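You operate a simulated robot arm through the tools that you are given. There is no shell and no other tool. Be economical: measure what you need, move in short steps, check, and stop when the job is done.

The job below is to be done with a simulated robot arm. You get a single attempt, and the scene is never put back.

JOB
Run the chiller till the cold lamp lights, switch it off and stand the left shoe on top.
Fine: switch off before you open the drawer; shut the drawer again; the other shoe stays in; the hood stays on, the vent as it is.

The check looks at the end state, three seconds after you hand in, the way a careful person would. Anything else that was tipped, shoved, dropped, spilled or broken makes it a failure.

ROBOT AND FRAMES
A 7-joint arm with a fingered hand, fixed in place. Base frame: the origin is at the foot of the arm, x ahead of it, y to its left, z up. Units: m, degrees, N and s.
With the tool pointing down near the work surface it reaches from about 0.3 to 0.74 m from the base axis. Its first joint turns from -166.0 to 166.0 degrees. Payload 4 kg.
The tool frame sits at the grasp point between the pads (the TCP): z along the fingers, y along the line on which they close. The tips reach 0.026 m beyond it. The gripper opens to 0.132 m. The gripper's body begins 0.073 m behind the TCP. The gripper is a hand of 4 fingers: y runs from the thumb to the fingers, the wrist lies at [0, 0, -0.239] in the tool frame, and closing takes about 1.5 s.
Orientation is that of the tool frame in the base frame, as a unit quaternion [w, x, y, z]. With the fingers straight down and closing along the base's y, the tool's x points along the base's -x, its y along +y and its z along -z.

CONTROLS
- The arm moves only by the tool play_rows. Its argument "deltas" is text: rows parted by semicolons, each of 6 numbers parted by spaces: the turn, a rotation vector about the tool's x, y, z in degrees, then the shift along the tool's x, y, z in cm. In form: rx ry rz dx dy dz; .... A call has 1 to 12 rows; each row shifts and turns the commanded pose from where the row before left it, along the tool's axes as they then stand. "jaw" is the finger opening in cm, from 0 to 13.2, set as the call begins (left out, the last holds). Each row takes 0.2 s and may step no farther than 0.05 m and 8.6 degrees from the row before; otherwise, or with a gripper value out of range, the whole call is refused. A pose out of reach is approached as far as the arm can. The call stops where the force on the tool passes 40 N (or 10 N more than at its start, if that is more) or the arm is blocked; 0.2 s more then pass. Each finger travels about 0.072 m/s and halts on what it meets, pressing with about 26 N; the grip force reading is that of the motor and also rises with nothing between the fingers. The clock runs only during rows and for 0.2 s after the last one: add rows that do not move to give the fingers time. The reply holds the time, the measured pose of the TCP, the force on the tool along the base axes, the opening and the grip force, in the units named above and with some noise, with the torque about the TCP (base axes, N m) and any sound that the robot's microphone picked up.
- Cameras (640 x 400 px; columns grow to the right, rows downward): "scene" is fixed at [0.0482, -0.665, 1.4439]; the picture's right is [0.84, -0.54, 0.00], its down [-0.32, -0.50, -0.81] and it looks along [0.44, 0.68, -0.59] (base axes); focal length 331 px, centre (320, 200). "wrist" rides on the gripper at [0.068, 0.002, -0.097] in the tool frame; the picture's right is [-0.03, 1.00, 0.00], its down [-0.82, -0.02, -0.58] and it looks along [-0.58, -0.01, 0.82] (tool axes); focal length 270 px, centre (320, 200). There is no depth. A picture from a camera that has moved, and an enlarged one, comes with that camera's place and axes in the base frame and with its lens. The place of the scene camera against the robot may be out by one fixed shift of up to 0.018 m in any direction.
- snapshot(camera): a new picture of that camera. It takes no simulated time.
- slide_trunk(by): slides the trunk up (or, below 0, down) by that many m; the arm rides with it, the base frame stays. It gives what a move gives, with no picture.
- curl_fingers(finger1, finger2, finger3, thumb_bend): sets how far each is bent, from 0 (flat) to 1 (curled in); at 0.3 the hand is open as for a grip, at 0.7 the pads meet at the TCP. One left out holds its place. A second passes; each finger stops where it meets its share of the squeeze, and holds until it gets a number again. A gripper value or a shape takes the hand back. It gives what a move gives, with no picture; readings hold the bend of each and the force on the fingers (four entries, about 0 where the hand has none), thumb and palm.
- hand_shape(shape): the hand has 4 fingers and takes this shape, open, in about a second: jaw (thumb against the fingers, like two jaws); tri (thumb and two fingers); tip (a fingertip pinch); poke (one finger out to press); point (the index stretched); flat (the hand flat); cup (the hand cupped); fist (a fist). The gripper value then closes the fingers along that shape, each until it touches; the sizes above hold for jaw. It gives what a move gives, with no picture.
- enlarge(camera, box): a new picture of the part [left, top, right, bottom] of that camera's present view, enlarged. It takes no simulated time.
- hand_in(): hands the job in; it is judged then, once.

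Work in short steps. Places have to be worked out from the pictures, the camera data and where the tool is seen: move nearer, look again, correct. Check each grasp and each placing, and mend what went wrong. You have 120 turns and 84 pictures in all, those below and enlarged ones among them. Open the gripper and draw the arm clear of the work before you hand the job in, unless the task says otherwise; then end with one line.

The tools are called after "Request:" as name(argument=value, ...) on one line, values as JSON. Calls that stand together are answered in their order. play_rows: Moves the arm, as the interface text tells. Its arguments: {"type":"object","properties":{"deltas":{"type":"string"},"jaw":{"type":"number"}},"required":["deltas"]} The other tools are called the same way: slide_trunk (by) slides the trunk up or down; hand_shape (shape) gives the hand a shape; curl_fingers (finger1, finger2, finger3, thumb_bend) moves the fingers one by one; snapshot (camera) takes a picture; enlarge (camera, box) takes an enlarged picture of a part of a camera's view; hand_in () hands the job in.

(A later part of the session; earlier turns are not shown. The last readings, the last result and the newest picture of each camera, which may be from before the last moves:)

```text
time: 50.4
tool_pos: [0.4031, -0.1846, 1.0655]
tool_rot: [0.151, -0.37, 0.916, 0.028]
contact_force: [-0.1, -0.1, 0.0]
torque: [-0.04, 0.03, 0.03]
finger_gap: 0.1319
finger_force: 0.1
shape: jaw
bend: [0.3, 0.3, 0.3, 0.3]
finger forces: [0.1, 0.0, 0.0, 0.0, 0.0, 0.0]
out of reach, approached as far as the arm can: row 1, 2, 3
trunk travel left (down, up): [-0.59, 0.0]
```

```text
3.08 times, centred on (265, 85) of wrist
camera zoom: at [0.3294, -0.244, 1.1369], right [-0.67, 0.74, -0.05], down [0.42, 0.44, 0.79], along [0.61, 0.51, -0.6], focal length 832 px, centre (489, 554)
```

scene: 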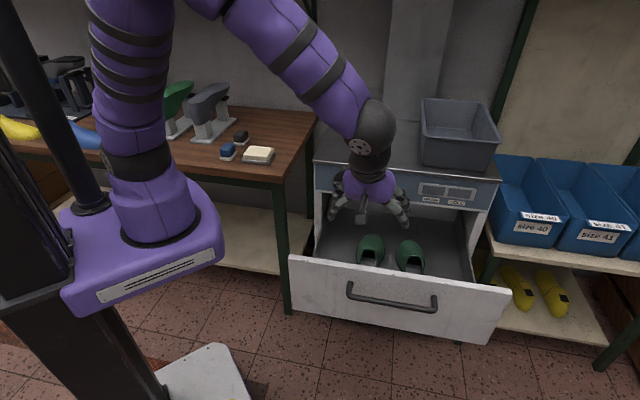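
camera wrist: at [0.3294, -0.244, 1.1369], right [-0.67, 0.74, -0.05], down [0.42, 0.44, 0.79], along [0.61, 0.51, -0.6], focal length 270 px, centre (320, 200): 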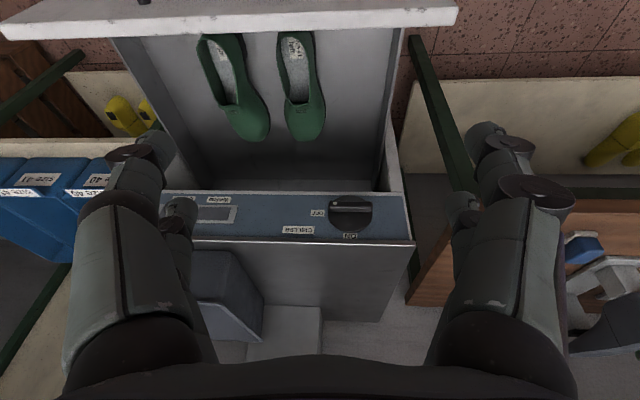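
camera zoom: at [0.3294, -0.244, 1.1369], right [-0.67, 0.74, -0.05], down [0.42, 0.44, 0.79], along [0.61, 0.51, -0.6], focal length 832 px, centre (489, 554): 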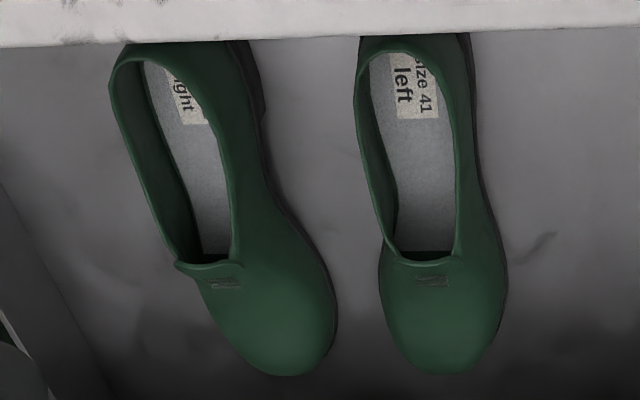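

The label inside reads "size 41 left": the left-hand one (image right) is the left shoe. It triangulates to n 0.245–0.52, l ≈ 0.49, vamp top z ≈ 0.627; I plan to grip it across the instep at about (0.62, -0.076). I move above that point first.

Request:
play_rows(deltas="0 0 0 -2.32 -0.8 2.29;0 0 0 -2.32 -0.8 2.29;0 0 0 -2.32 -0.8 2.29;0 0 0 -2.32 -0.8 2.29;0 0 0 -2.32 -0.8 2.29;0 0 0 -2.32 -0.8 2.29;0 0 0 -2.32 -0.8 2.29;0 0 0 -2.32 -0.8 2.29", jaw=11)

Request:
play_rows(deltas="0 5.8 0 0 0 0;0 5.8 0 0 0 0;0 5.8 0 0 0 0")

Request:
snapshot(camera="wrist")

Request:
snapshot(camera="scene")

```text
time: 52.2
tool_pos: [0.4486, -0.0492, 1.008]
tool_rot: [0.166, -0.371, 0.913, 0.035]
contact_force: [0.0, 0.4, 0.2]
torque: [0.01, -0.01, 0.0]
finger_gap: 0.1102
finger_force: 0.0
shape: jaw
bend: [0.56, 0.56, 0.56, 0.4]
finger forces: [0.1, 0.0, 0.0, 0.0, 0.0, 0.0]
out of reach, approached as far as the arm can: row 1, 2, 3, 4, 5, 6, 7, 8
trunk travel left (down, up): [-0.59, 0.0]
```

```text
time: 53.0
tool_pos: [0.4475, -0.05, 1.0091]
tool_rot: [0.165, -0.37, 0.913, 0.034]
contact_force: [-0.2, -0.5, 0.0]
torque: [0.01, -0.03, -0.01]
finger_gap: 0.1098
finger_force: 0.0
shape: jaw
bend: [0.56, 0.56, 0.56, 0.4]
finger forces: [0.0, 0.0, 0.0, 0.0, 0.1, 0.0]
out of reach, approached as far as the arm can: row 1, 2, 3
trunk travel left (down, up): [-0.59, 0.0]
```

```text
47 pictures are left
camera wrist: at [0.3744, -0.1115, 1.0766], right [-0.67, 0.74, -0.05], down [0.4, 0.42, 0.81], along [0.62, 0.52, -0.58], focal length 270 px, centre (320, 200)
```

wrist: 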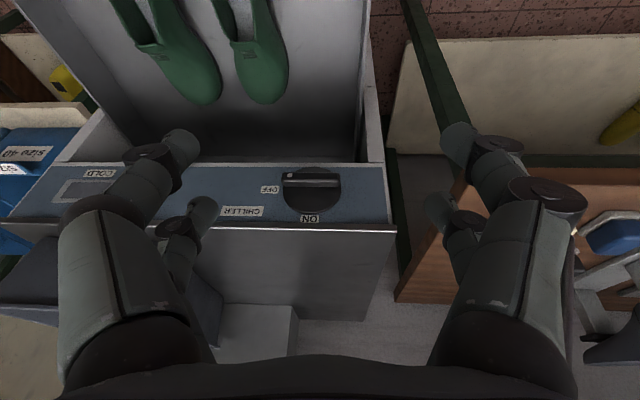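

```text
46 pictures are left
```

scene: 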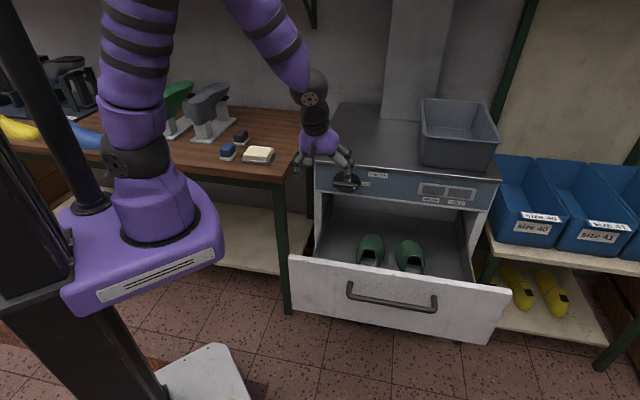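

The arm stalls with a 19° tilt – some joint is probably at its limit with this yaw. I test by relaxing the yaw (turning about the tool axis by +24°) to see if it frees up.

Request:
play_rows(deltas="0 0 8 0 0 0;0 0 8 0 0 0;0 0 8 0 0 0;0 4 0 -1 0 0;0 4 0 -1 0 0;0 4 0 -1 0 0;0 4 0 -1 0 0")

```text
time: 54.6
tool_pos: [0.4101, -0.0353, 1.0344]
tool_rot: [0.112, -0.176, 0.975, 0.073]
contact_force: [-1.0, 0.8, 0.8]
torque: [0.02, 0.0, 0.02]
finger_gap: 0.1098
finger_force: 0.1
shape: jaw
bend: [0.56, 0.56, 0.56, 0.4]
finger forces: [0.0, 0.1, 0.0, 0.0, 0.1, 0.0]
out of reach, approached as far as the arm can: row 4, 5, 6, 7
trunk travel left (down, up): [-0.59, 0.0]
```

Still limited in pitch, so the wrist is probably in the flipped branch. I pitch back up toward horizontal while raising, to re-enter the branch that worked at the start, and look.

Request:
play_rows(deltas="0 -8 0 -1.5 0 0;0 -8 0 -1.5 0 0;0 -8 0 -1.5 0 0;0 -8 0 -1.5 0 0;0 -8 0 -1.5 0 0;0 -8 0 -1.5 0 0;0 -8 0 -1.5 0 0;0 -8 0 -1.5 0 0")

Request:
snapshot(camera="scene")

```text
time: 56.4
tool_pos: [0.525, -0.0262, 1.1127]
tool_rot: [0.603, -0.115, 0.775, 0.149]
contact_force: [-0.2, -0.3, -0.3]
torque: [0.04, 0.01, 0.0]
finger_gap: 0.1102
finger_force: 0.0
shape: jaw
bend: [0.56, 0.56, 0.56, 0.4]
finger forces: [0.0, 0.0, 0.0, 0.0, 0.1, 0.0]
out of reach, approached as far as the arm can: row 5, 6, 7, 8
trunk travel left (down, up): [-0.59, 0.0]
```

```text
45 pictures are left
```

scene: 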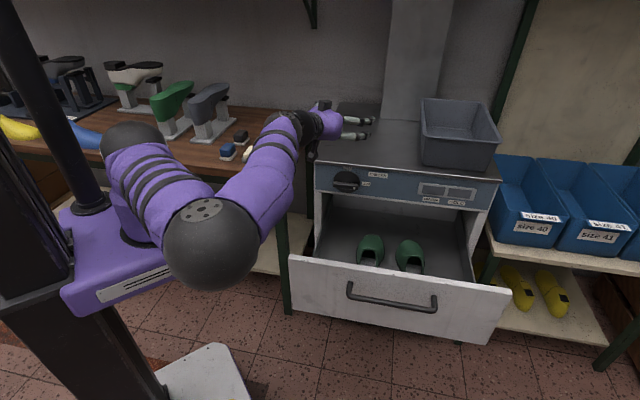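

The solver swings between postures, so I go back to what worked: trunk at its original height and the hand raised to where it first pitched up, then pitch down there in reverse.

Request:
slide_trunk(by=-0.115)

Request:
play_rows(deltas="0 0 0 -3.2 1.57 -0.5;0 0 0 -3.2 1.57 -0.5;0 0 0 -3.2 1.57 -0.5;0 0 0 -3.2 1.57 -0.5;0 0 0 -3.2 1.57 -0.5;0 0 0 -3.2 1.57 -0.5;0 0 0 0 0 0")

```text
time: 57.9
tool_pos: [0.5236, -0.0258, 0.9976]
tool_rot: [0.602, -0.115, 0.776, 0.149]
contact_force: [-0.1, -0.5, -1.2]
torque: [0.05, 0.02, 0.02]
finger_gap: 0.1101
finger_force: 0.1
shape: jaw
bend: [0.56, 0.56, 0.56, 0.4]
finger forces: [0.0, 0.0, 0.0, 0.0, 0.1, 0.0]
trunk travel left (down, up): [-0.475, 0.115]
```

```text
time: 59.5
tool_pos: [0.5108, 0.0501, 1.1981]
tool_rot: [0.602, -0.116, 0.776, 0.149]
contact_force: [-0.7, 0.3, 1.1]
torque: [-0.01, -0.02, -0.04]
finger_gap: 0.1099
finger_force: 0.1
shape: jaw
bend: [0.56, 0.56, 0.56, 0.4]
finger forces: [0.1, 0.0, 0.0, 0.1, 0.0, 0.0]
trunk travel left (down, up): [-0.475, 0.115]
```

Reached exactly. Now pitch down with the reversed shift.

Request:
play_rows(deltas="0 7.8 0 1.2 0 0;0 7.8 0 1.2 0 0;0 7.8 0 1.2 0 0;0 7.8 0 1.2 0 0;0 7.8 0 1.2 0 0;0 7.8 0 1.2 0 0")

Request:
snapshot(camera="scene")

```text
time: 60.9
tool_pos: [0.4727, 0.042, 1.1399]
tool_rot: [0.244, -0.165, 0.951, 0.091]
contact_force: [0.0, 0.3, 0.2]
torque: [0.01, -0.02, 0.0]
finger_gap: 0.1098
finger_force: 0.1
shape: jaw
bend: [0.56, 0.56, 0.56, 0.4]
finger forces: [0.1, 0.0, 0.0, 0.0, 0.0, 0.0]
trunk travel left (down, up): [-0.475, 0.115]
```

```text
44 pictures are left
```

scene: 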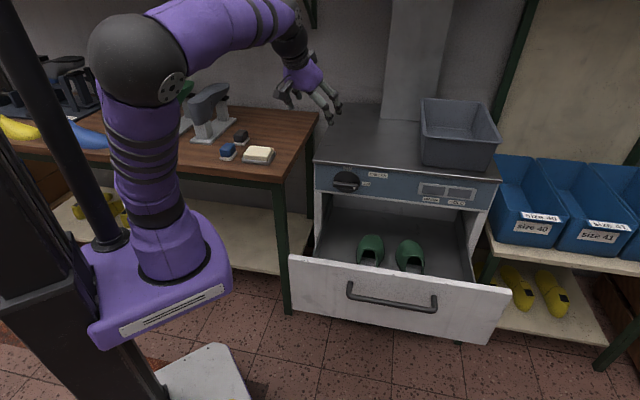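

Good posture, no stalls. Finish the last 30° of pitch.

Request:
play_rows(deltas="0 7.5 0 0 0 0;0 7.5 0 0 0 0;0 7.5 0 0 0 0;0 7.3 0 0 0 0")

```text
time: 61.9
tool_pos: [0.4734, 0.0437, 1.1399]
tool_rot: [-0.009, -0.183, 0.982, 0.045]
contact_force: [0.0, -0.5, -0.5]
torque: [-0.01, -0.03, -0.02]
finger_gap: 0.1101
finger_force: 0.1
shape: jaw
bend: [0.56, 0.56, 0.56, 0.4]
finger forces: [0.1, 0.0, 0.0, 0.1, 0.0, 0.0]
trunk travel left (down, up): [-0.475, 0.115]
```

Nearly vertical (5° roll left). I correct the roll, yaw to the shoe's axis (41°), and move over the instep at height.

Request:
play_rows(deltas="5.2 0 0 0 0 0;0 0 -6.7 0 0 0;0 0 -6.7 0 0 0;0 0 -6.7 0 0 0;0 0 0 -0.54 -3.12 0;0 0 0 -0.54 -3.12 0;0 0 0 -0.54 -3.12 0;0 0 0 -0.54 -3.12 0;0 0 0 -0.54 -3.12 0;0 0 0 -0.54 -3.12 0")

Request:
snapshot(camera="wrist")

```text
time: 64.1
tool_pos: [0.6199, -0.0772, 1.1391]
tool_rot: [-0.001, -0.352, 0.936, 0.0]
contact_force: [0.3, 0.1, 0.5]
torque: [0.0, -0.02, -0.02]
finger_gap: 0.1104
finger_force: 0.0
shape: jaw
bend: [0.56, 0.56, 0.56, 0.4]
finger forces: [0.0, 0.0, 0.0, 0.1, 0.0, 0.1]
trunk travel left (down, up): [-0.475, 0.115]
```

```text
43 pictures are left
camera wrist: at [0.569, -0.1203, 1.2358], right [-0.64, 0.77, 0.0], down [0.63, 0.52, 0.58], along [0.44, 0.37, -0.82], focal length 270 px, centre (320, 200)
```

wrist: 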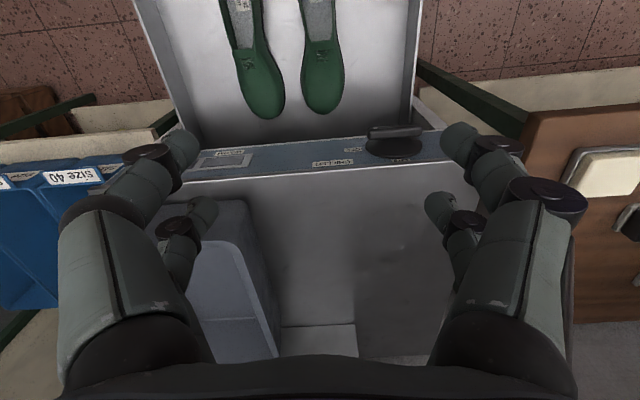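

The TCP axis currently falls on the vamp slot; I shift 2 cm toward the heel, then lower with the trunk by 0.40 m.

Request:
play_rows(deltas="0 0 0 2 0 0")

Request:
slide_trunk(by=-0.38)

Request:
snapshot(camera="wrist")

Request:
snapshot(camera="scene")

```text
time: 64.5
tool_pos: [0.6061, -0.0889, 1.1388]
tool_rot: [-0.001, -0.352, 0.936, 0.001]
contact_force: [-0.7, -0.4, -0.5]
torque: [0.02, -0.02, 0.0]
finger_gap: 0.1098
finger_force: 0.1
shape: jaw
bend: [0.56, 0.56, 0.56, 0.4]
finger forces: [0.0, 0.0, 0.0, 0.0, 0.1, 0.0]
trunk travel left (down, up): [-0.475, 0.115]
```

```text
time: 68.2
tool_pos: [0.605, -0.0896, 0.7599]
tool_rot: [0.0, -0.352, 0.936, 0.001]
contact_force: [1.1, 0.0, 0.7]
torque: [0.0, 0.02, 0.01]
finger_gap: 0.1101
finger_force: 0.1
shape: jaw
bend: [0.56, 0.56, 0.56, 0.4]
finger forces: [0.1, 0.1, 0.1, 0.0, 0.1, 0.0]
trunk travel left (down, up): [-0.095, 0.495]
```

```text
42 pictures are left
camera wrist: at [0.553, -0.1333, 0.8558], right [-0.64, 0.77, 0.0], down [0.63, 0.52, 0.58], along [0.44, 0.37, -0.82], focal length 270 px, centre (320, 200)
```

wrist: 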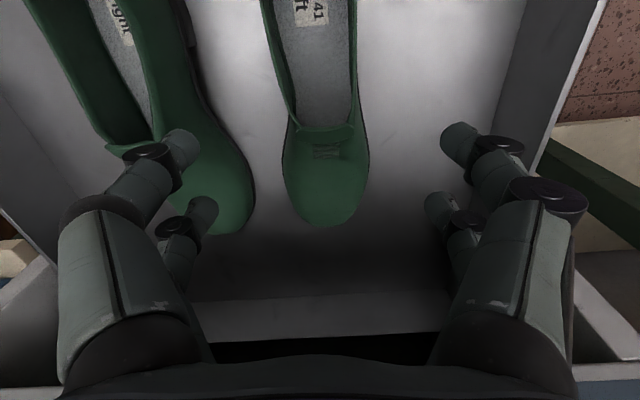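

```text
41 pictures are left
```

scene: 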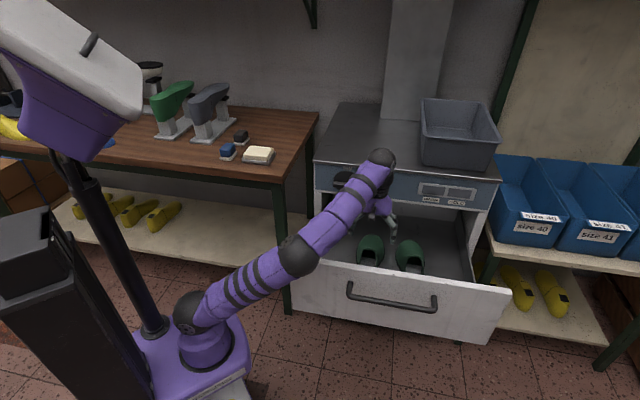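

The elbow sits close to the drawer's front corner with the trunk this low. I raise the trunk again by 0.25 and descend with the arm instead, keeping the elbow high.

Request:
slide_trunk(by=0.28)

Request:
play_rows(deltas="0 0 0 0 0 3.5;0 0 0 0 0 3.5;0 0 0 0 0 3.5;0 0 0 0 0 3.5;0 0 0 0 0 3.5;0 0 0 0 0 3.5;0 0 0 0 0 3.5;0 0 0 0 0 3.5")

Request:
snapshot(camera="scene")

Request:
snapshot(camera="wrist")

```text
time: 71.0
tool_pos: [0.6059, -0.0892, 1.0395]
tool_rot: [0.0, -0.352, 0.936, 0.002]
contact_force: [0.4, 0.0, -0.8]
torque: [-0.03, 0.02, 0.0]
finger_gap: 0.1097
finger_force: 0.0
shape: jaw
bend: [0.56, 0.56, 0.56, 0.4]
finger forces: [0.1, 0.2, 0.1, 0.1, 0.0, 0.0]
trunk travel left (down, up): [-0.375, 0.215]
```

```text
time: 72.8
tool_pos: [0.604, -0.0904, 0.7608]
tool_rot: [0.001, -0.352, 0.936, 0.001]
contact_force: [0.9, 0.3, 0.1]
torque: [0.05, -0.06, 0.0]
finger_gap: 0.1101
finger_force: 0.2
shape: jaw
bend: [0.56, 0.56, 0.56, 0.4]
finger forces: [0.0, 0.1, 0.0, 0.1, 0.0, 0.0]
trunk travel left (down, up): [-0.375, 0.215]
```

```text
40 pictures are left
```

scene: 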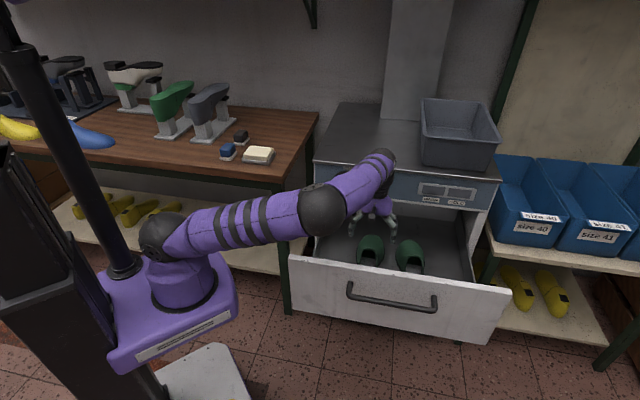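

```text
39 pictures are left
camera wrist: at [0.5523, -0.1343, 0.8561], right [-0.64, 0.77, 0.0], down [0.63, 0.52, 0.58], along [0.44, 0.37, -0.82], focal length 270 px, centre (320, 200)
```

wrist: 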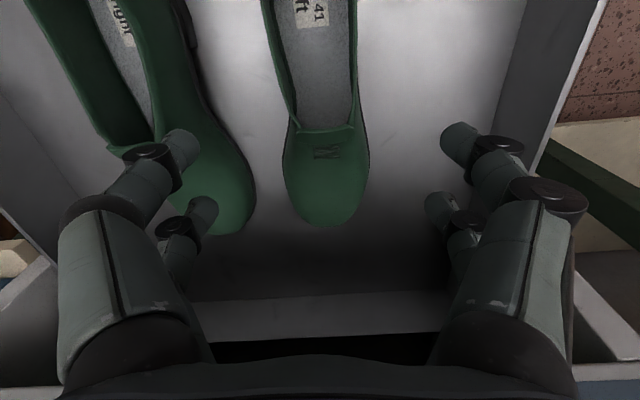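

The TCP axis is just behind the vamp slot, as wanted. The gap to the right shoe is tight, so I narrow the opening to 9 cm, centre 0.4 cm left, and descend to z ≈ 0.635.

Request:
play_rows(deltas="0 0 0 0 0.4 0;0 0 0 0 0 0;0 0 0 0 0 2.5;0 0 0 0 0 2.5;0 0 0 0 0 2.5;0 0 0 0 0 2.5;0 0 0 0 0 2.5", jaw=9)

Request:
snapshot(camera="wrist")

Request:
enlarge(camera="scene", box=[270, 140, 470, 300])

```text
time: 74.4
tool_pos: [0.6003, -0.085, 0.6355]
tool_rot: [0.001, -0.353, 0.935, 0.001]
contact_force: [0.8, -0.6, -0.2]
torque: [0.01, 0.0, -0.02]
finger_gap: 0.0904
finger_force: 0.0
shape: jaw
bend: [0.68, 0.68, 0.68, 0.6]
finger forces: [0.0, 0.1, 0.0, 0.0, 0.1, 0.0]
trunk travel left (down, up): [-0.375, 0.215]
```

```text
38 pictures are left
camera wrist: at [0.5484, -0.1285, 0.7315], right [-0.64, 0.77, 0.0], down [0.63, 0.52, 0.58], along [0.44, 0.37, -0.82], focal length 270 px, centre (320, 200)
```

wrist: 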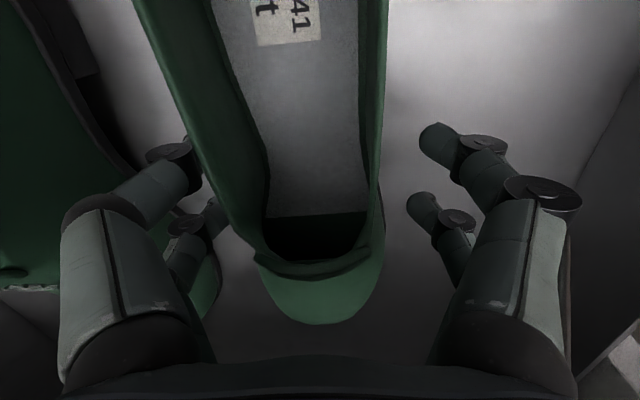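

```text
2.50 times, centred on (370, 220) of scene
camera zoom: at [0.0482, -0.665, 1.4439], right [0.84, -0.54, 0.0], down [-0.32, -0.5, -0.81], along [0.44, 0.68, -0.59], focal length 828 px, centre (195, 150)
```

zoom: 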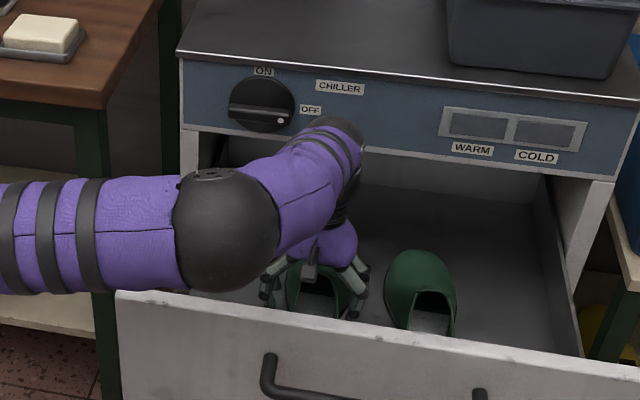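

The shoe sits skewed: the heel leans to image left, so yaw should be ~44.5°, and the centre is ~1 cm off; the elbow is also close above the drawer corner. I raise the trunk 0.1 m, re-yaw, shift, and look again.

Request:
slide_trunk(by=0.1)

Request:
play_rows(deltas="0 0 -3.5 0 -0.7 0;0 0 0 0 0 2;0 0 0 0 0 2")

Request:
snapshot(camera="wrist")

```text
time: 75.7
tool_pos: [0.6012, -0.0863, 0.7346]
tool_rot: [0.0, -0.352, 0.936, 0.001]
contact_force: [-0.2, -0.2, 0.3]
torque: [0.0, -0.01, -0.01]
finger_gap: 0.0906
finger_force: 0.0
shape: jaw
bend: [0.68, 0.68, 0.68, 0.6]
finger forces: [0.0, 0.0, 0.1, 0.0, 0.0, 0.0]
trunk travel left (down, up): [-0.475, 0.115]
```

```text
time: 76.5
tool_pos: [0.605, -0.0911, 0.6953]
tool_rot: [0.001, -0.38, 0.925, 0.002]
contact_force: [0.1, -0.2, 0.0]
torque: [-0.01, 0.03, -0.02]
finger_gap: 0.0905
finger_force: 0.0
shape: jaw
bend: [0.68, 0.68, 0.68, 0.6]
finger forces: [0.1, 0.0, 0.0, 0.0, 0.0, 0.0]
trunk travel left (down, up): [-0.475, 0.115]
```

```text
36 pictures are left
camera wrist: at [0.5561, -0.1367, 0.7917], right [-0.69, 0.73, 0.0], down [0.59, 0.56, 0.58], along [0.42, 0.4, -0.82], focal length 270 px, centre (320, 200)
```

wrist: 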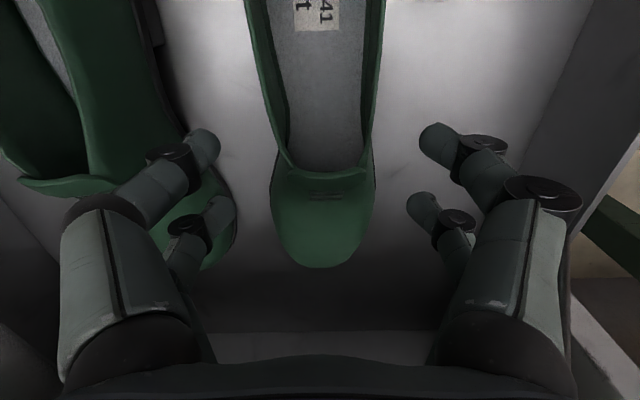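

Now the shoe is centred and aligned, with about 1.5 cm clearance to the right shoe. I descend to z ≈ 0.615.

Request:
play_rows(deltas="0 0 0 0 0 2;0 0 0 0 0 2;0 0 0 0 0 2;0 0 0 0 0 1;0 0 0 0 0 1")

Request:
snapshot(camera="wrist")

Request:
enlarge(camera="scene", box=[270, 140, 470, 300])

```text
time: 77.7
tool_pos: [0.6047, -0.0907, 0.6151]
tool_rot: [0.0, -0.381, 0.925, 0.001]
contact_force: [1.0, -0.4, -0.5]
torque: [0.0, 0.02, 0.0]
finger_gap: 0.0903
finger_force: 0.0
shape: jaw
bend: [0.68, 0.68, 0.68, 0.6]
finger forces: [0.1, 0.0, 0.1, 0.0, 0.1, 0.1]
trunk travel left (down, up): [-0.475, 0.115]
```

```text
35 pictures are left
camera wrist: at [0.5557, -0.138, 0.7114], right [-0.69, 0.73, 0.0], down [0.59, 0.56, 0.58], along [0.42, 0.4, -0.82], focal length 270 px, centre (320, 200)
```

wrist: 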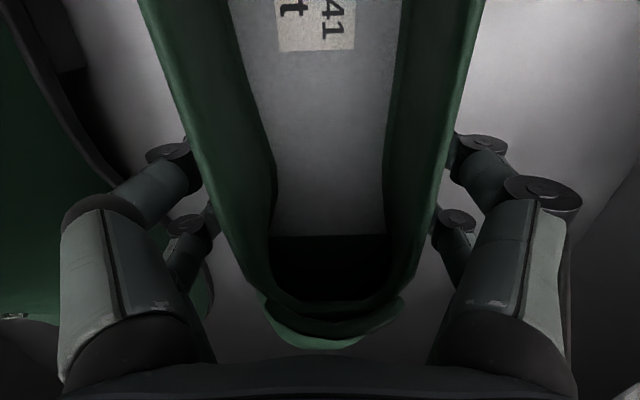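

```text
2.50 times, centred on (370, 220) of scene
camera zoom: at [0.0482, -0.665, 1.4439], right [0.84, -0.54, 0.0], down [-0.32, -0.5, -0.81], along [0.44, 0.68, -0.59], focal length 828 px, centre (195, 150)
```

zoom: 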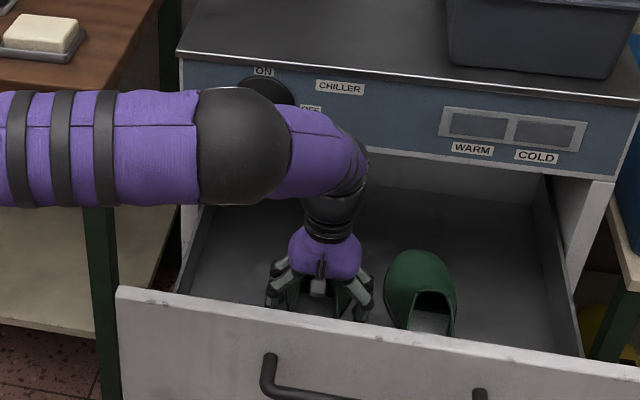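

Centred between the fingers. I lower another 0.7 cm and close.

Request:
play_rows(deltas="0 0 0 0 0 0.7")

Request:
play_rows(deltas="0 0 0 0 0 0;0 0 0 0 0 0;0 0 0 0 0 0;0 0 0 0 0 0;0 0 0 0 0 0;0 0 0 0 0 0", jaw=0)

Request:
snapshot(camera="wrist")

```text
time: 78.1
tool_pos: [0.6051, -0.0895, 0.6078]
tool_rot: [-0.001, -0.381, 0.925, 0.001]
contact_force: [0.4, -0.5, -0.5]
torque: [0.02, -0.01, -0.03]
finger_gap: 0.0906
finger_force: 0.0
shape: jaw
bend: [0.68, 0.68, 0.68, 0.6]
finger forces: [0.0, 0.0, 0.1, 0.0, 0.0, 0.1]
trunk travel left (down, up): [-0.475, 0.115]
```

```text
time: 79.5
tool_pos: [0.6053, -0.0913, 0.6077]
tool_rot: [0.0, -0.38, 0.925, 0.002]
contact_force: [-0.3, -0.6, -0.3]
torque: [-0.01, 0.0, -0.04]
finger_gap: 0.0614
finger_force: 26.3
shape: jaw
bend: [0.72, 0.72, 0.73, 0.7]
finger forces: [23.6, 23.0, 22.8, 0.1, 23.9, 0.0]
trunk travel left (down, up): [-0.475, 0.115]
```

```text
33 pictures are left
camera wrist: at [0.5549, -0.1373, 0.7044], right [-0.69, 0.73, 0.0], down [0.59, 0.56, 0.58], along [0.42, 0.4, -0.82], focal length 270 px, centre (320, 200)
```

wrist: 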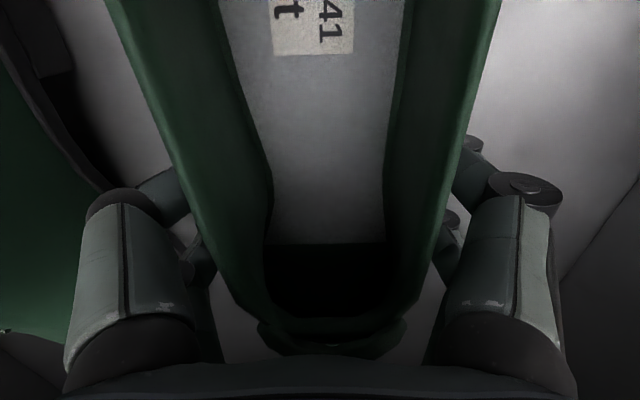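

The shoe is held (6.1 cm wide, 23 N per finger). Its toe reaches n ≈ 0.52, possibly under the panel, so I first lift 1.5 cm and draw it back toward the drawer front before raising.

Request:
play_rows(deltas="0 0 0 0 0 -0.8;0 0 0 0 0 -0.8;0 0 0 1.5 0 0;0 0 0 1.5 0 0")

Request:
snapshot(camera="wrist")

Request:
enlarge(camera="scene", box=[270, 140, 510, 330])

```text
time: 80.5
tool_pos: [0.5816, -0.1116, 0.6238]
tool_rot: [-0.001, -0.38, 0.925, 0.001]
contact_force: [-0.3, 0.1, -3.7]
torque: [-0.06, 0.1, -0.01]
finger_gap: 0.0615
finger_force: 26.0
shape: jaw
bend: [0.72, 0.72, 0.73, 0.7]
finger forces: [23.6, 22.7, 22.2, 0.0, 24.2, 0.1]
trunk travel left (down, up): [-0.475, 0.115]
```

```text
32 pictures are left
camera wrist: at [0.5324, -0.1582, 0.7193], right [-0.69, 0.73, 0.0], down [0.59, 0.56, 0.58], along [0.42, 0.4, -0.82], focal length 270 px, centre (320, 200)
```

wrist: 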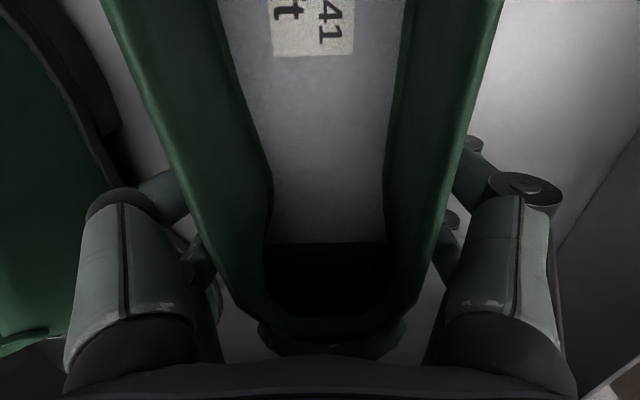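

```text
2.11 times, centred on (390, 235) of scene
camera zoom: at [0.0482, -0.665, 1.4439], right [0.84, -0.54, 0.0], down [-0.32, -0.5, -0.81], along [0.44, 0.68, -0.59], focal length 697 px, centre (173, 126)
```

zoom: 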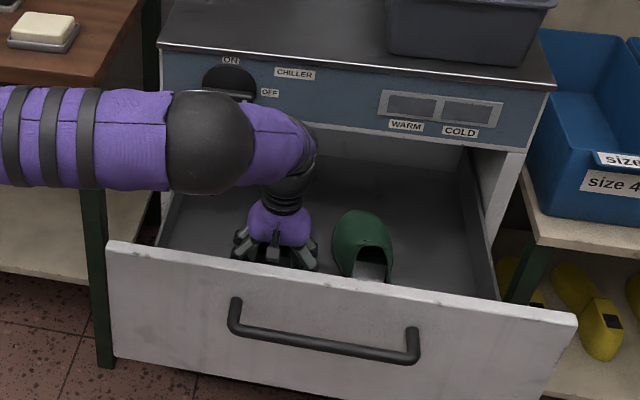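

The shoe is lifted (≈3.7 N), with no contact yet after 3 cm. I go back further in 1 cm steps, watching the force.

Request:
play_rows(deltas="0 0 0 1 0 0;0 0 0 1 0 0")

Request:
play_rows(deltas="0 0 0 1 0 0;0 0 0 1 0 0")

Request:
snapshot(camera="scene")

```text
time: 81.1
tool_pos: [0.5685, -0.1257, 0.6238]
tool_rot: [0.001, -0.381, 0.925, 0.001]
contact_force: [0.9, 1.6, -3.0]
torque: [-0.03, 0.03, -0.11]
finger_gap: 0.0612
finger_force: 25.4
shape: jaw
bend: [0.72, 0.72, 0.73, 0.7]
finger forces: [24.1, 22.8, 22.4, 0.0, 23.8, 0.0]
trunk travel left (down, up): [-0.475, 0.115]
```

```text
time: 81.7
tool_pos: [0.5556, -0.1403, 0.6246]
tool_rot: [-0.001, -0.38, 0.925, 0.001]
contact_force: [1.1, 1.0, -3.6]
torque: [-0.05, 0.07, -0.04]
finger_gap: 0.0613
finger_force: 26.1
shape: jaw
bend: [0.72, 0.72, 0.73, 0.7]
finger forces: [23.7, 23.0, 22.4, 0.1, 24.4, 0.1]
trunk travel left (down, up): [-0.475, 0.115]
```

```text
30 pictures are left
```

scene: 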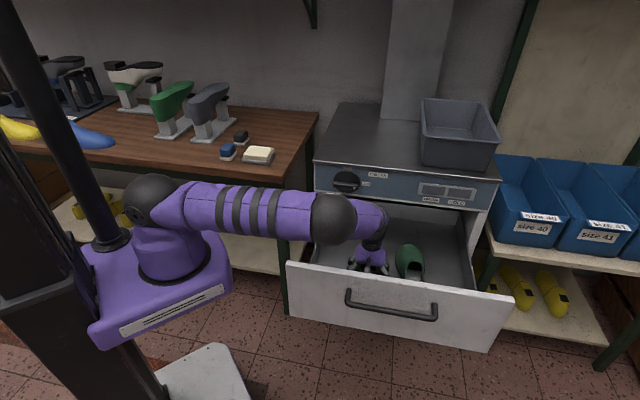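

The heel touched and nudged the drawer out 2 cm; the toe is now about 5 cm clear of the panel. I ease forward 1 cm off the drawer front and lift straight up.

Request:
play_rows(deltas="0 0 0 -1 0 0;0 0 0 0 0 -2;0 0 0 0 0 -3;0 0 0 0 0 -3;0 0 0 0 0 -3;0 0 0 0 0 -3")

Request:
enlarge(camera="scene", box=[270, 100, 510, 290])

```text
time: 83.1
tool_pos: [0.5649, -0.1318, 0.7609]
tool_rot: [0.0, -0.38, 0.925, 0.0]
contact_force: [-0.1, -0.6, -3.4]
torque: [-0.09, 0.03, 0.02]
finger_gap: 0.0613
finger_force: 25.1
shape: jaw
bend: [0.72, 0.72, 0.73, 0.7]
finger forces: [23.7, 23.0, 22.2, 0.1, 24.3, 0.0]
trunk travel left (down, up): [-0.475, 0.115]
```

```text
2.11 times, centred on (390, 195) of scene
camera zoom: at [0.0482, -0.665, 1.4439], right [0.84, -0.54, 0.0], down [-0.32, -0.5, -0.81], along [0.44, 0.68, -0.59], focal length 697 px, centre (173, 210)
```

zoom: 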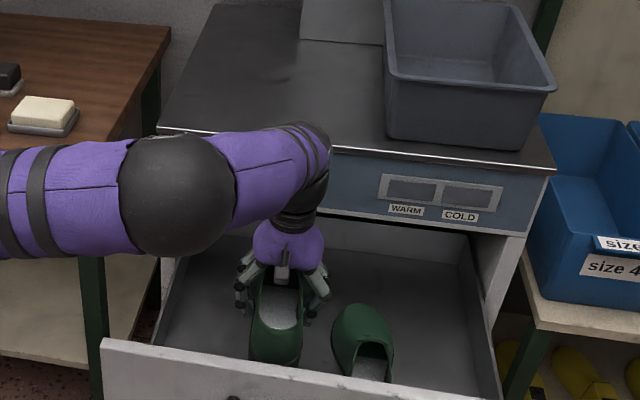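

The shoe is held level and clear. I keep lifting to above the lid.

Request:
play_rows(deltas="0 0 0 0 0 -3;0 0 0 0 0 -3;0 0 0 0 0 -3;0 0 0 0 0 -3;0 0 0 0 0 -3;0 0 0 0 0 -3;0 0 0 0 0 -3;0 0 0 0 0 -3;0 0 0 0 0 -3;0 0 0 0 0 -3")

Request:
snapshot(camera="scene")

Request:
snapshot(camera="wrist")

```text
time: 85.3
tool_pos: [0.5624, -0.1349, 1.066]
tool_rot: [0.0, -0.38, 0.925, 0.001]
contact_force: [-0.6, 0.0, -3.4]
torque: [-0.05, 0.05, 0.04]
finger_gap: 0.0613
finger_force: 26.2
shape: jaw
bend: [0.72, 0.72, 0.73, 0.7]
finger forces: [23.6, 22.8, 22.2, 0.0, 24.1, 0.1]
trunk travel left (down, up): [-0.475, 0.115]
```

```text
28 pictures are left
```

scene: 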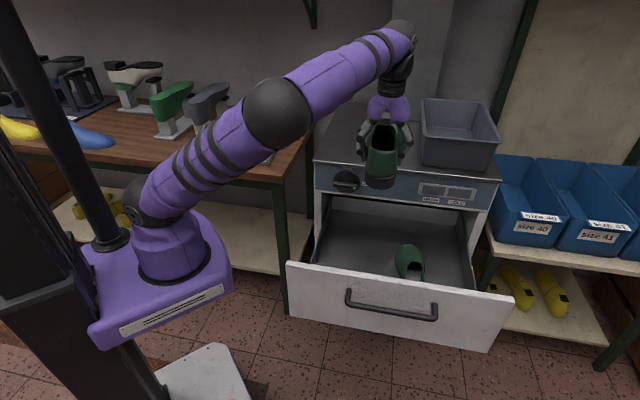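

```text
27 pictures are left
camera wrist: at [0.5129, -0.1807, 1.1619], right [-0.69, 0.73, 0.0], down [0.59, 0.56, 0.58], along [0.42, 0.4, -0.82], focal length 270 px, centre (320, 200)
```

wrist: 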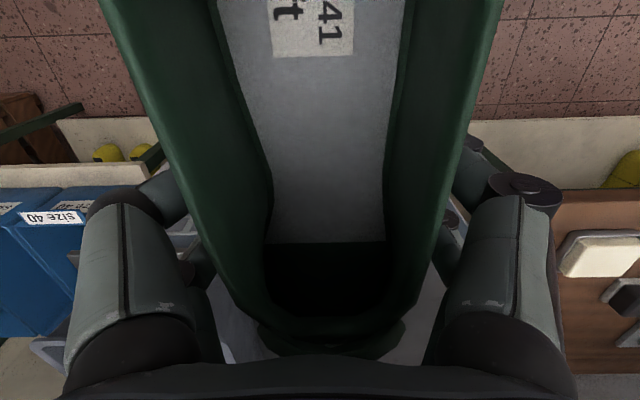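

The left shoe is held level above the lid height. The free lid area lies between the left edge (l≈0.27) and the tub (l≈0.62), so I'll set the shoe parallel to the front edge. I rotate it 90° here, in clear space.

Request:
play_rows(deltas="0 0 8.2 0 0 0;0 0 8.2 0 0 0;0 0 8.2 0 0 0;0 0 8.2 0 0 0;0 0 8.2 0 0 0;0 0 8.2 0 0 0;0 0 8.2 0 0 0;0 0 8.2 0 0 0;0 0 8.2 0 0 0;0 0 8.2 0 0 0;0 0 8 0 0 0")

Request:
snapshot(camera="scene")

```text
time: 87.7
tool_pos: [0.5629, -0.133, 1.0653]
tool_rot: [-0.002, 0.386, 0.923, 0.0]
contact_force: [0.2, -1.0, -3.4]
torque: [0.04, 0.06, -0.03]
finger_gap: 0.0611
finger_force: 26.1
shape: jaw
bend: [0.72, 0.72, 0.73, 0.7]
finger forces: [23.6, 22.9, 22.4, 0.0, 24.2, 0.1]
trunk travel left (down, up): [-0.475, 0.115]
```

```text
26 pictures are left
```

scene: 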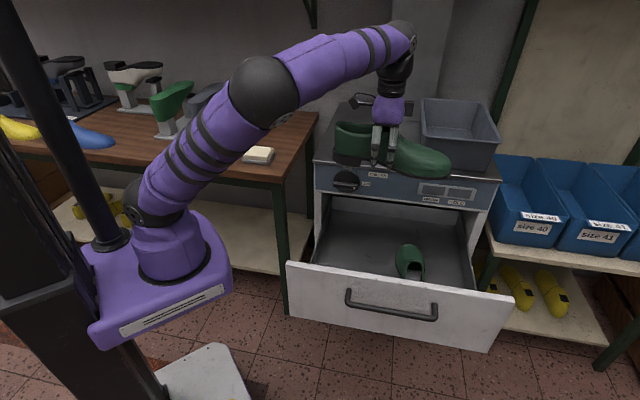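

Reached. Now left 7.5 cm, then forward over the lid.

Request:
play_rows(deltas="0 0 0 3.8 0 0;0 0 0 3.8 0 0;0 0 0 0 3.5 0;0 0 0 0 3.5 0;0 0 0 0 3.5 0;0 0 0 0 3.5 0;0 0 0 0 3.5 0;0 0 0 0 3.5 0;0 0 0 0 3.5 0;0 0 0 0 3.5 0")

Request:
snapshot(camera="wrist")

Request:
enlarge(camera="scene", box=[290, 60, 510, 220])

```text
time: 89.9
tool_pos: [0.6717, 0.0891, 1.0604]
tool_rot: [-0.001, 0.385, 0.923, 0.002]
contact_force: [-0.7, -0.3, -3.4]
torque: [0.04, 0.08, -0.05]
finger_gap: 0.0611
finger_force: 26.4
shape: jaw
bend: [0.73, 0.72, 0.73, 0.7]
finger forces: [23.9, 23.0, 22.5, 0.0, 24.5, 0.1]
out of reach, approached as far as the arm can: row 9, 10
trunk travel left (down, up): [-0.475, 0.115]
```

```text
25 pictures are left
camera wrist: at [0.6239, 0.1383, 1.1557], right [0.73, 0.69, 0.0], down [0.56, -0.6, 0.58], along [0.4, -0.42, -0.82], focal length 270 px, centre (320, 200)
```

wrist: 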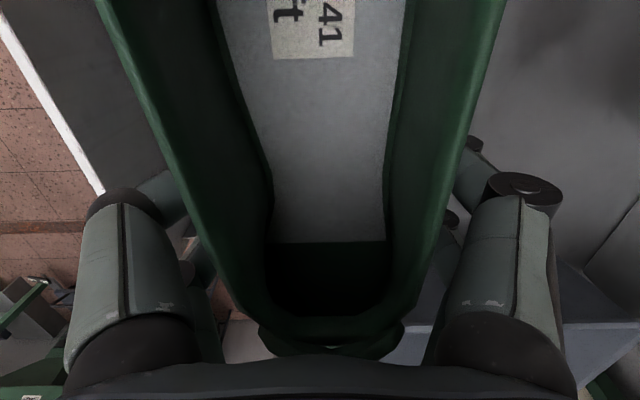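

```text
2.50 times, centred on (400, 140) of scene
camera zoom: at [0.0482, -0.665, 1.4439], right [0.84, -0.54, 0.0], down [-0.32, -0.5, -0.81], along [0.44, 0.68, -0.59], focal length 828 px, centre (120, 350)
```

zoom: 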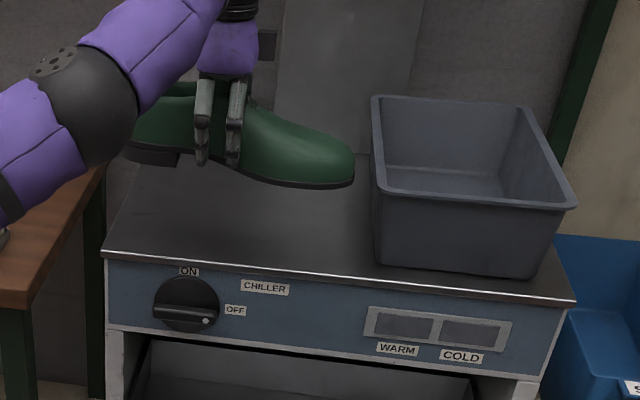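

Reach ran out at n = 0.538; I need about 5 cm more. I raise the trunk to bring the shoulder up, then come forward and down again.

Request:
slide_trunk(by=0.115)

Request:
play_rows(deltas="0 0 0 0 0 3;0 0 0 0 0 3;0 0 0 0 0 3;0 0 0 0 0 3;0 0 0 0 2 0;0 0 0 0 2 0;0 0 0 0 1 0")

```text
time: 91.4
tool_pos: [0.6706, 0.0886, 1.1741]
tool_rot: [0.0, 0.385, 0.923, 0.001]
contact_force: [0.0, -0.7, -4.0]
torque: [0.08, 0.08, 0.0]
finger_gap: 0.0609
finger_force: 26.6
shape: jaw
bend: [0.73, 0.72, 0.73, 0.7]
finger forces: [23.8, 22.9, 22.7, 0.0, 24.5, 0.1]
trunk travel left (down, up): [-0.59, 0.0]
```

```text
time: 93.0
tool_pos: [0.694, 0.1088, 1.054]
tool_rot: [-0.001, 0.385, 0.923, 0.002]
contact_force: [-0.2, -0.5, -3.7]
torque: [0.1, 0.06, 0.0]
finger_gap: 0.061
finger_force: 25.6
shape: jaw
bend: [0.73, 0.72, 0.73, 0.7]
finger forces: [23.7, 22.8, 22.5, 0.0, 24.3, 0.0]
out of reach, approached as far as the arm can: row 6, 7
trunk travel left (down, up): [-0.59, 0.0]
```

Request:
play_rows(deltas="0 0 0 0 0 2;0 0 0 0 0 2;0 0 0 0 0 1.5;0 0 0 0 1 0;0 0 0 0 1 0")

Request:
enlarge(camera="scene", box=[290, 60, 510, 220])

```text
time: 94.2
tool_pos: [0.7021, 0.1117, 0.9999]
tool_rot: [0.0, 0.386, 0.923, 0.001]
contact_force: [-0.1, 0.1, -2.7]
torque: [0.06, 0.08, 0.03]
finger_gap: 0.0614
finger_force: 26.0
shape: jaw
bend: [0.73, 0.72, 0.73, 0.7]
finger forces: [23.6, 22.8, 22.3, 0.1, 24.3, 0.1]
out of reach, approached as far as the arm can: row 4, 5
trunk travel left (down, up): [-0.59, 0.0]
```

```text
2.50 times, centred on (400, 140) of scene
camera zoom: at [0.0482, -0.665, 1.4439], right [0.84, -0.54, 0.0], down [-0.32, -0.5, -0.81], along [0.44, 0.68, -0.59], focal length 828 px, centre (120, 350)
```

zoom: 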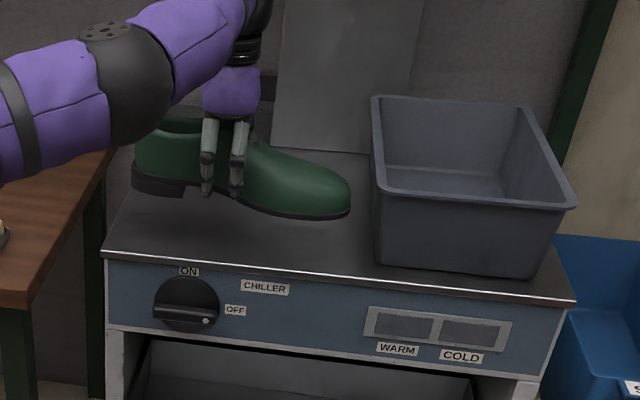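

Position looks balanced between the lid's left edge and the tub. I lower toward the lid, adding a centimetre forward if it can.

Request:
play_rows(deltas="0 0 0 0 0 1.5;0 0 0 0 0 1.5;0 0 0 0 0.8 0;0 0 0 0 0 0")

Request:
enlarge(camera="scene", box=[300, 90, 440, 200])

```text
time: 95.2
tool_pos: [0.7028, 0.1153, 0.9708]
tool_rot: [-0.001, 0.385, 0.923, 0.002]
contact_force: [0.2, 0.4, -3.6]
torque: [0.07, 0.08, 0.0]
finger_gap: 0.061
finger_force: 25.8
shape: jaw
bend: [0.73, 0.72, 0.73, 0.7]
finger forces: [23.5, 22.8, 22.2, 0.0, 24.1, 0.0]
out of reach, approached as far as the arm can: row 3
trunk travel left (down, up): [-0.59, 0.0]
```

```text
3.64 times, centred on (370, 145) of scene
camera zoom: at [0.0482, -0.665, 1.4439], right [0.84, -0.54, 0.0], down [-0.32, -0.5, -0.81], along [0.44, 0.68, -0.59], focal length 1204 px, centre (138, 400)
```

zoom: 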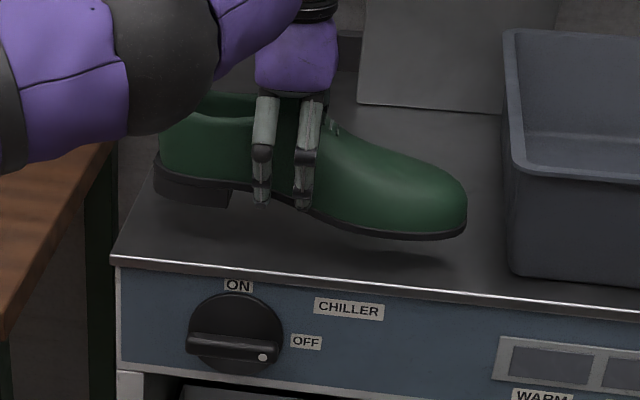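

The shoe hangs about 3° nose-down; I pitch it up by 3° and lower in small steps to contact.

Request:
play_rows(deltas="0 -3 0 0 0 0;0 0 0 0 0 1;0 0 0 0 0 1")

Request:
play_rows(deltas="0 0 0 0 0 0.5;0 0 0 0 0 0.4")

Request:
enlarge(camera="scene", box=[300, 90, 440, 200])

```text
time: 96.0
tool_pos: [0.7044, 0.1132, 0.9493]
tool_rot: [0.024, 0.385, 0.923, -0.009]
contact_force: [0.6, -1.3, -3.5]
torque: [0.03, 0.07, 0.0]
finger_gap: 0.0611
finger_force: 25.8
shape: jaw
bend: [0.73, 0.72, 0.73, 0.7]
finger forces: [23.5, 22.7, 22.3, 0.0, 24.1, 0.1]
trunk travel left (down, up): [-0.59, 0.0]
```

```text
time: 96.6
tool_pos: [0.7051, 0.1134, 0.9403]
tool_rot: [0.024, 0.385, 0.923, -0.009]
contact_force: [-0.3, -0.1, -3.2]
torque: [0.07, 0.03, 0.02]
finger_gap: 0.0613
finger_force: 26.2
shape: jaw
bend: [0.73, 0.72, 0.73, 0.7]
finger forces: [23.5, 22.7, 22.2, 0.0, 24.1, 0.1]
trunk travel left (down, up): [-0.59, 0.0]
```

```text
3.64 times, centred on (370, 145) of scene
camera zoom: at [0.0482, -0.665, 1.4439], right [0.84, -0.54, 0.0], down [-0.32, -0.5, -0.81], along [0.44, 0.68, -0.59], focal length 1204 px, centre (138, 400)
```

zoom: 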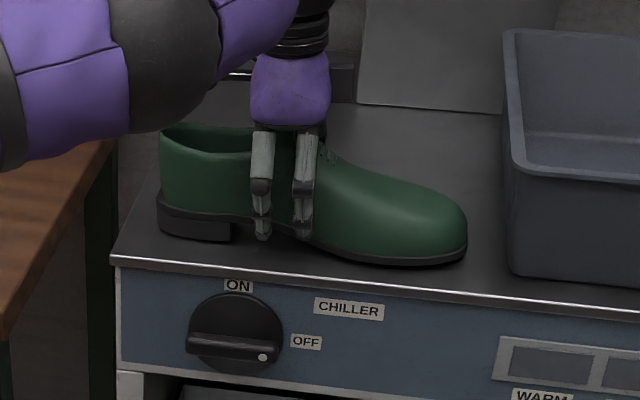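

Almost down. I continue in 3 mm steps until the load comes off.

Request:
play_rows(deltas="0 0 0 0 0 0.3;0 0 0 0 0 0")

Request:
play_rows(deltas="0 0 0 0 0 0.3;0 0 0 0 0 0")

Request:
play_rows(deltas="0 0 0 0 0 0.3;0 0 0 0 0 0")

```text
time: 97.2
tool_pos: [0.7049, 0.1141, 0.9373]
tool_rot: [0.024, 0.385, 0.922, -0.009]
contact_force: [-0.2, -0.1, -2.3]
torque: [0.14, 0.17, 0.04]
finger_gap: 0.0612
finger_force: 26.3
shape: jaw
bend: [0.73, 0.72, 0.73, 0.7]
finger forces: [23.8, 22.6, 22.1, 0.1, 24.7, 0.0]
trunk travel left (down, up): [-0.59, 0.0]
```

```text
time: 97.8
tool_pos: [0.7036, 0.1137, 0.9359]
tool_rot: [0.025, 0.385, 0.923, -0.009]
contact_force: [1.9, 1.6, 7.8]
torque: [0.09, 0.25, 0.02]
finger_gap: 0.0613
finger_force: 25.8
shape: jaw
bend: [0.73, 0.72, 0.73, 0.7]
finger forces: [25.3, 23.7, 22.3, 0.0, 25.9, 0.0]
trunk travel left (down, up): [-0.59, 0.0]
```

```text
time: 98.4
tool_pos: [0.7045, 0.1149, 0.9346]
tool_rot: [0.027, 0.384, 0.923, -0.008]
contact_force: [3.9, 0.6, 25.4]
torque: [0.14, 0.18, 0.03]
finger_gap: 0.0606
finger_force: 25.8
shape: jaw
bend: [0.73, 0.72, 0.74, 0.7]
finger forces: [27.6, 27.0, 23.6, 0.0, 27.4, 0.1]
trunk travel left (down, up): [-0.59, 0.0]
```

Firm contact on the lid. I ease up 3 mm and open the fingers to 9 cm.

Request:
play_rows(deltas="0 0 0 0 0 -0.3;0 0 0 0 0 0")

Request:
play_rows(deltas="0 0 0 0 0 0;0 0 0 0 0 0;0 0 0 0 0 0;0 0 0 0 0 0", jaw=9)

Request:
enlarge(camera="scene", box=[300, 90, 440, 200])

Request:
snapshot(camera="wrist")

```text
time: 99.0
tool_pos: [0.7041, 0.1136, 0.9346]
tool_rot: [0.025, 0.385, 0.923, -0.009]
contact_force: [9.4, 0.7, 14.4]
torque: [0.23, -0.05, -0.03]
finger_gap: 0.0609
finger_force: 26.1
shape: jaw
bend: [0.73, 0.72, 0.74, 0.7]
finger forces: [27.6, 26.9, 22.1, 0.0, 26.0, 0.0]
trunk travel left (down, up): [-0.59, 0.0]
```

```text
time: 100.0
tool_pos: [0.7037, 0.1141, 0.9347]
tool_rot: [0.023, 0.385, 0.923, -0.009]
contact_force: [0.8, -0.3, -0.4]
torque: [0.02, 0.02, -0.01]
finger_gap: 0.0895
finger_force: 0.0
shape: jaw
bend: [0.69, 0.69, 0.69, 0.6]
finger forces: [0.0, 0.0, 0.1, 0.0, 0.0, 0.0]
trunk travel left (down, up): [-0.59, 0.0]
```

```text
3.64 times, centred on (370, 145) of scene
camera zoom: at [0.0482, -0.665, 1.4439], right [0.84, -0.54, 0.0], down [-0.32, -0.5, -0.81], along [0.44, 0.68, -0.59], focal length 1204 px, centre (138, 400)
```

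zoom: 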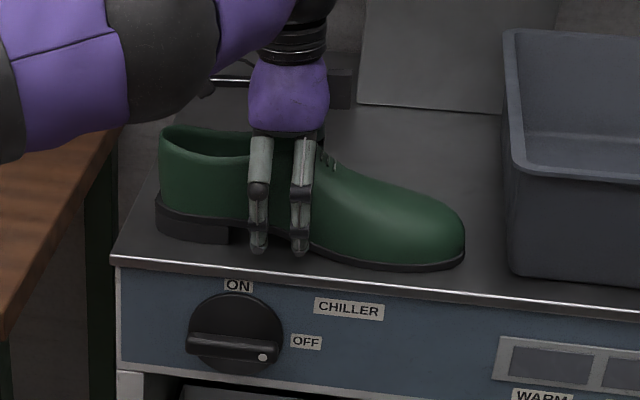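

```text
19 pictures are left
camera wrist: at [0.6533, 0.1674, 1.0275], right [0.73, 0.69, 0.0], down [0.54, -0.57, 0.62], along [0.43, -0.45, -0.79], focal length 270 px, centre (320, 200)
```

wrist: 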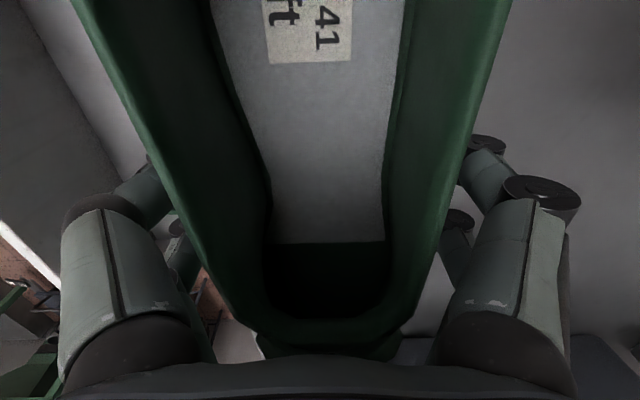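

The shoe stands flat on the lid. I widen to 11 cm and lift the hand clear slowly.

Request:
play_rows(deltas="0 0 0 0 0 0;0 0 0 0 0 0;0 0 0 0 0 0;0 0 0 0 0 -1.5;0 0 0 0 0 -1.5;0 0 0 0 0 -2;0 0 0 0 0 -2.5;0 0 0 0 0 -3;0 0 0 0 0 -3", jaw=11)

Request:
snapshot(camera="scene")

```text
time: 102.0
tool_pos: [0.6992, 0.1039, 1.0588]
tool_rot: [0.024, 0.385, 0.923, -0.009]
contact_force: [-0.8, 0.1, -0.4]
torque: [0.03, -0.01, -0.03]
finger_gap: 0.11
finger_force: 0.0
shape: jaw
bend: [0.56, 0.56, 0.56, 0.4]
finger forces: [0.1, 0.1, 0.1, 0.1, 0.0, 0.0]
out of reach, approached as far as the arm can: row 7, 8, 9
trunk travel left (down, up): [-0.59, 0.0]
```

```text
18 pictures are left
```

scene: 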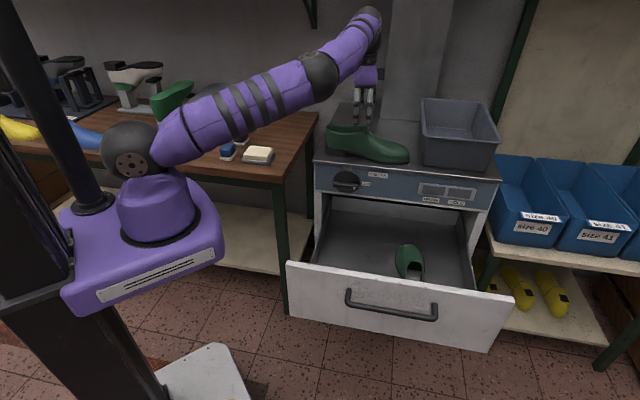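

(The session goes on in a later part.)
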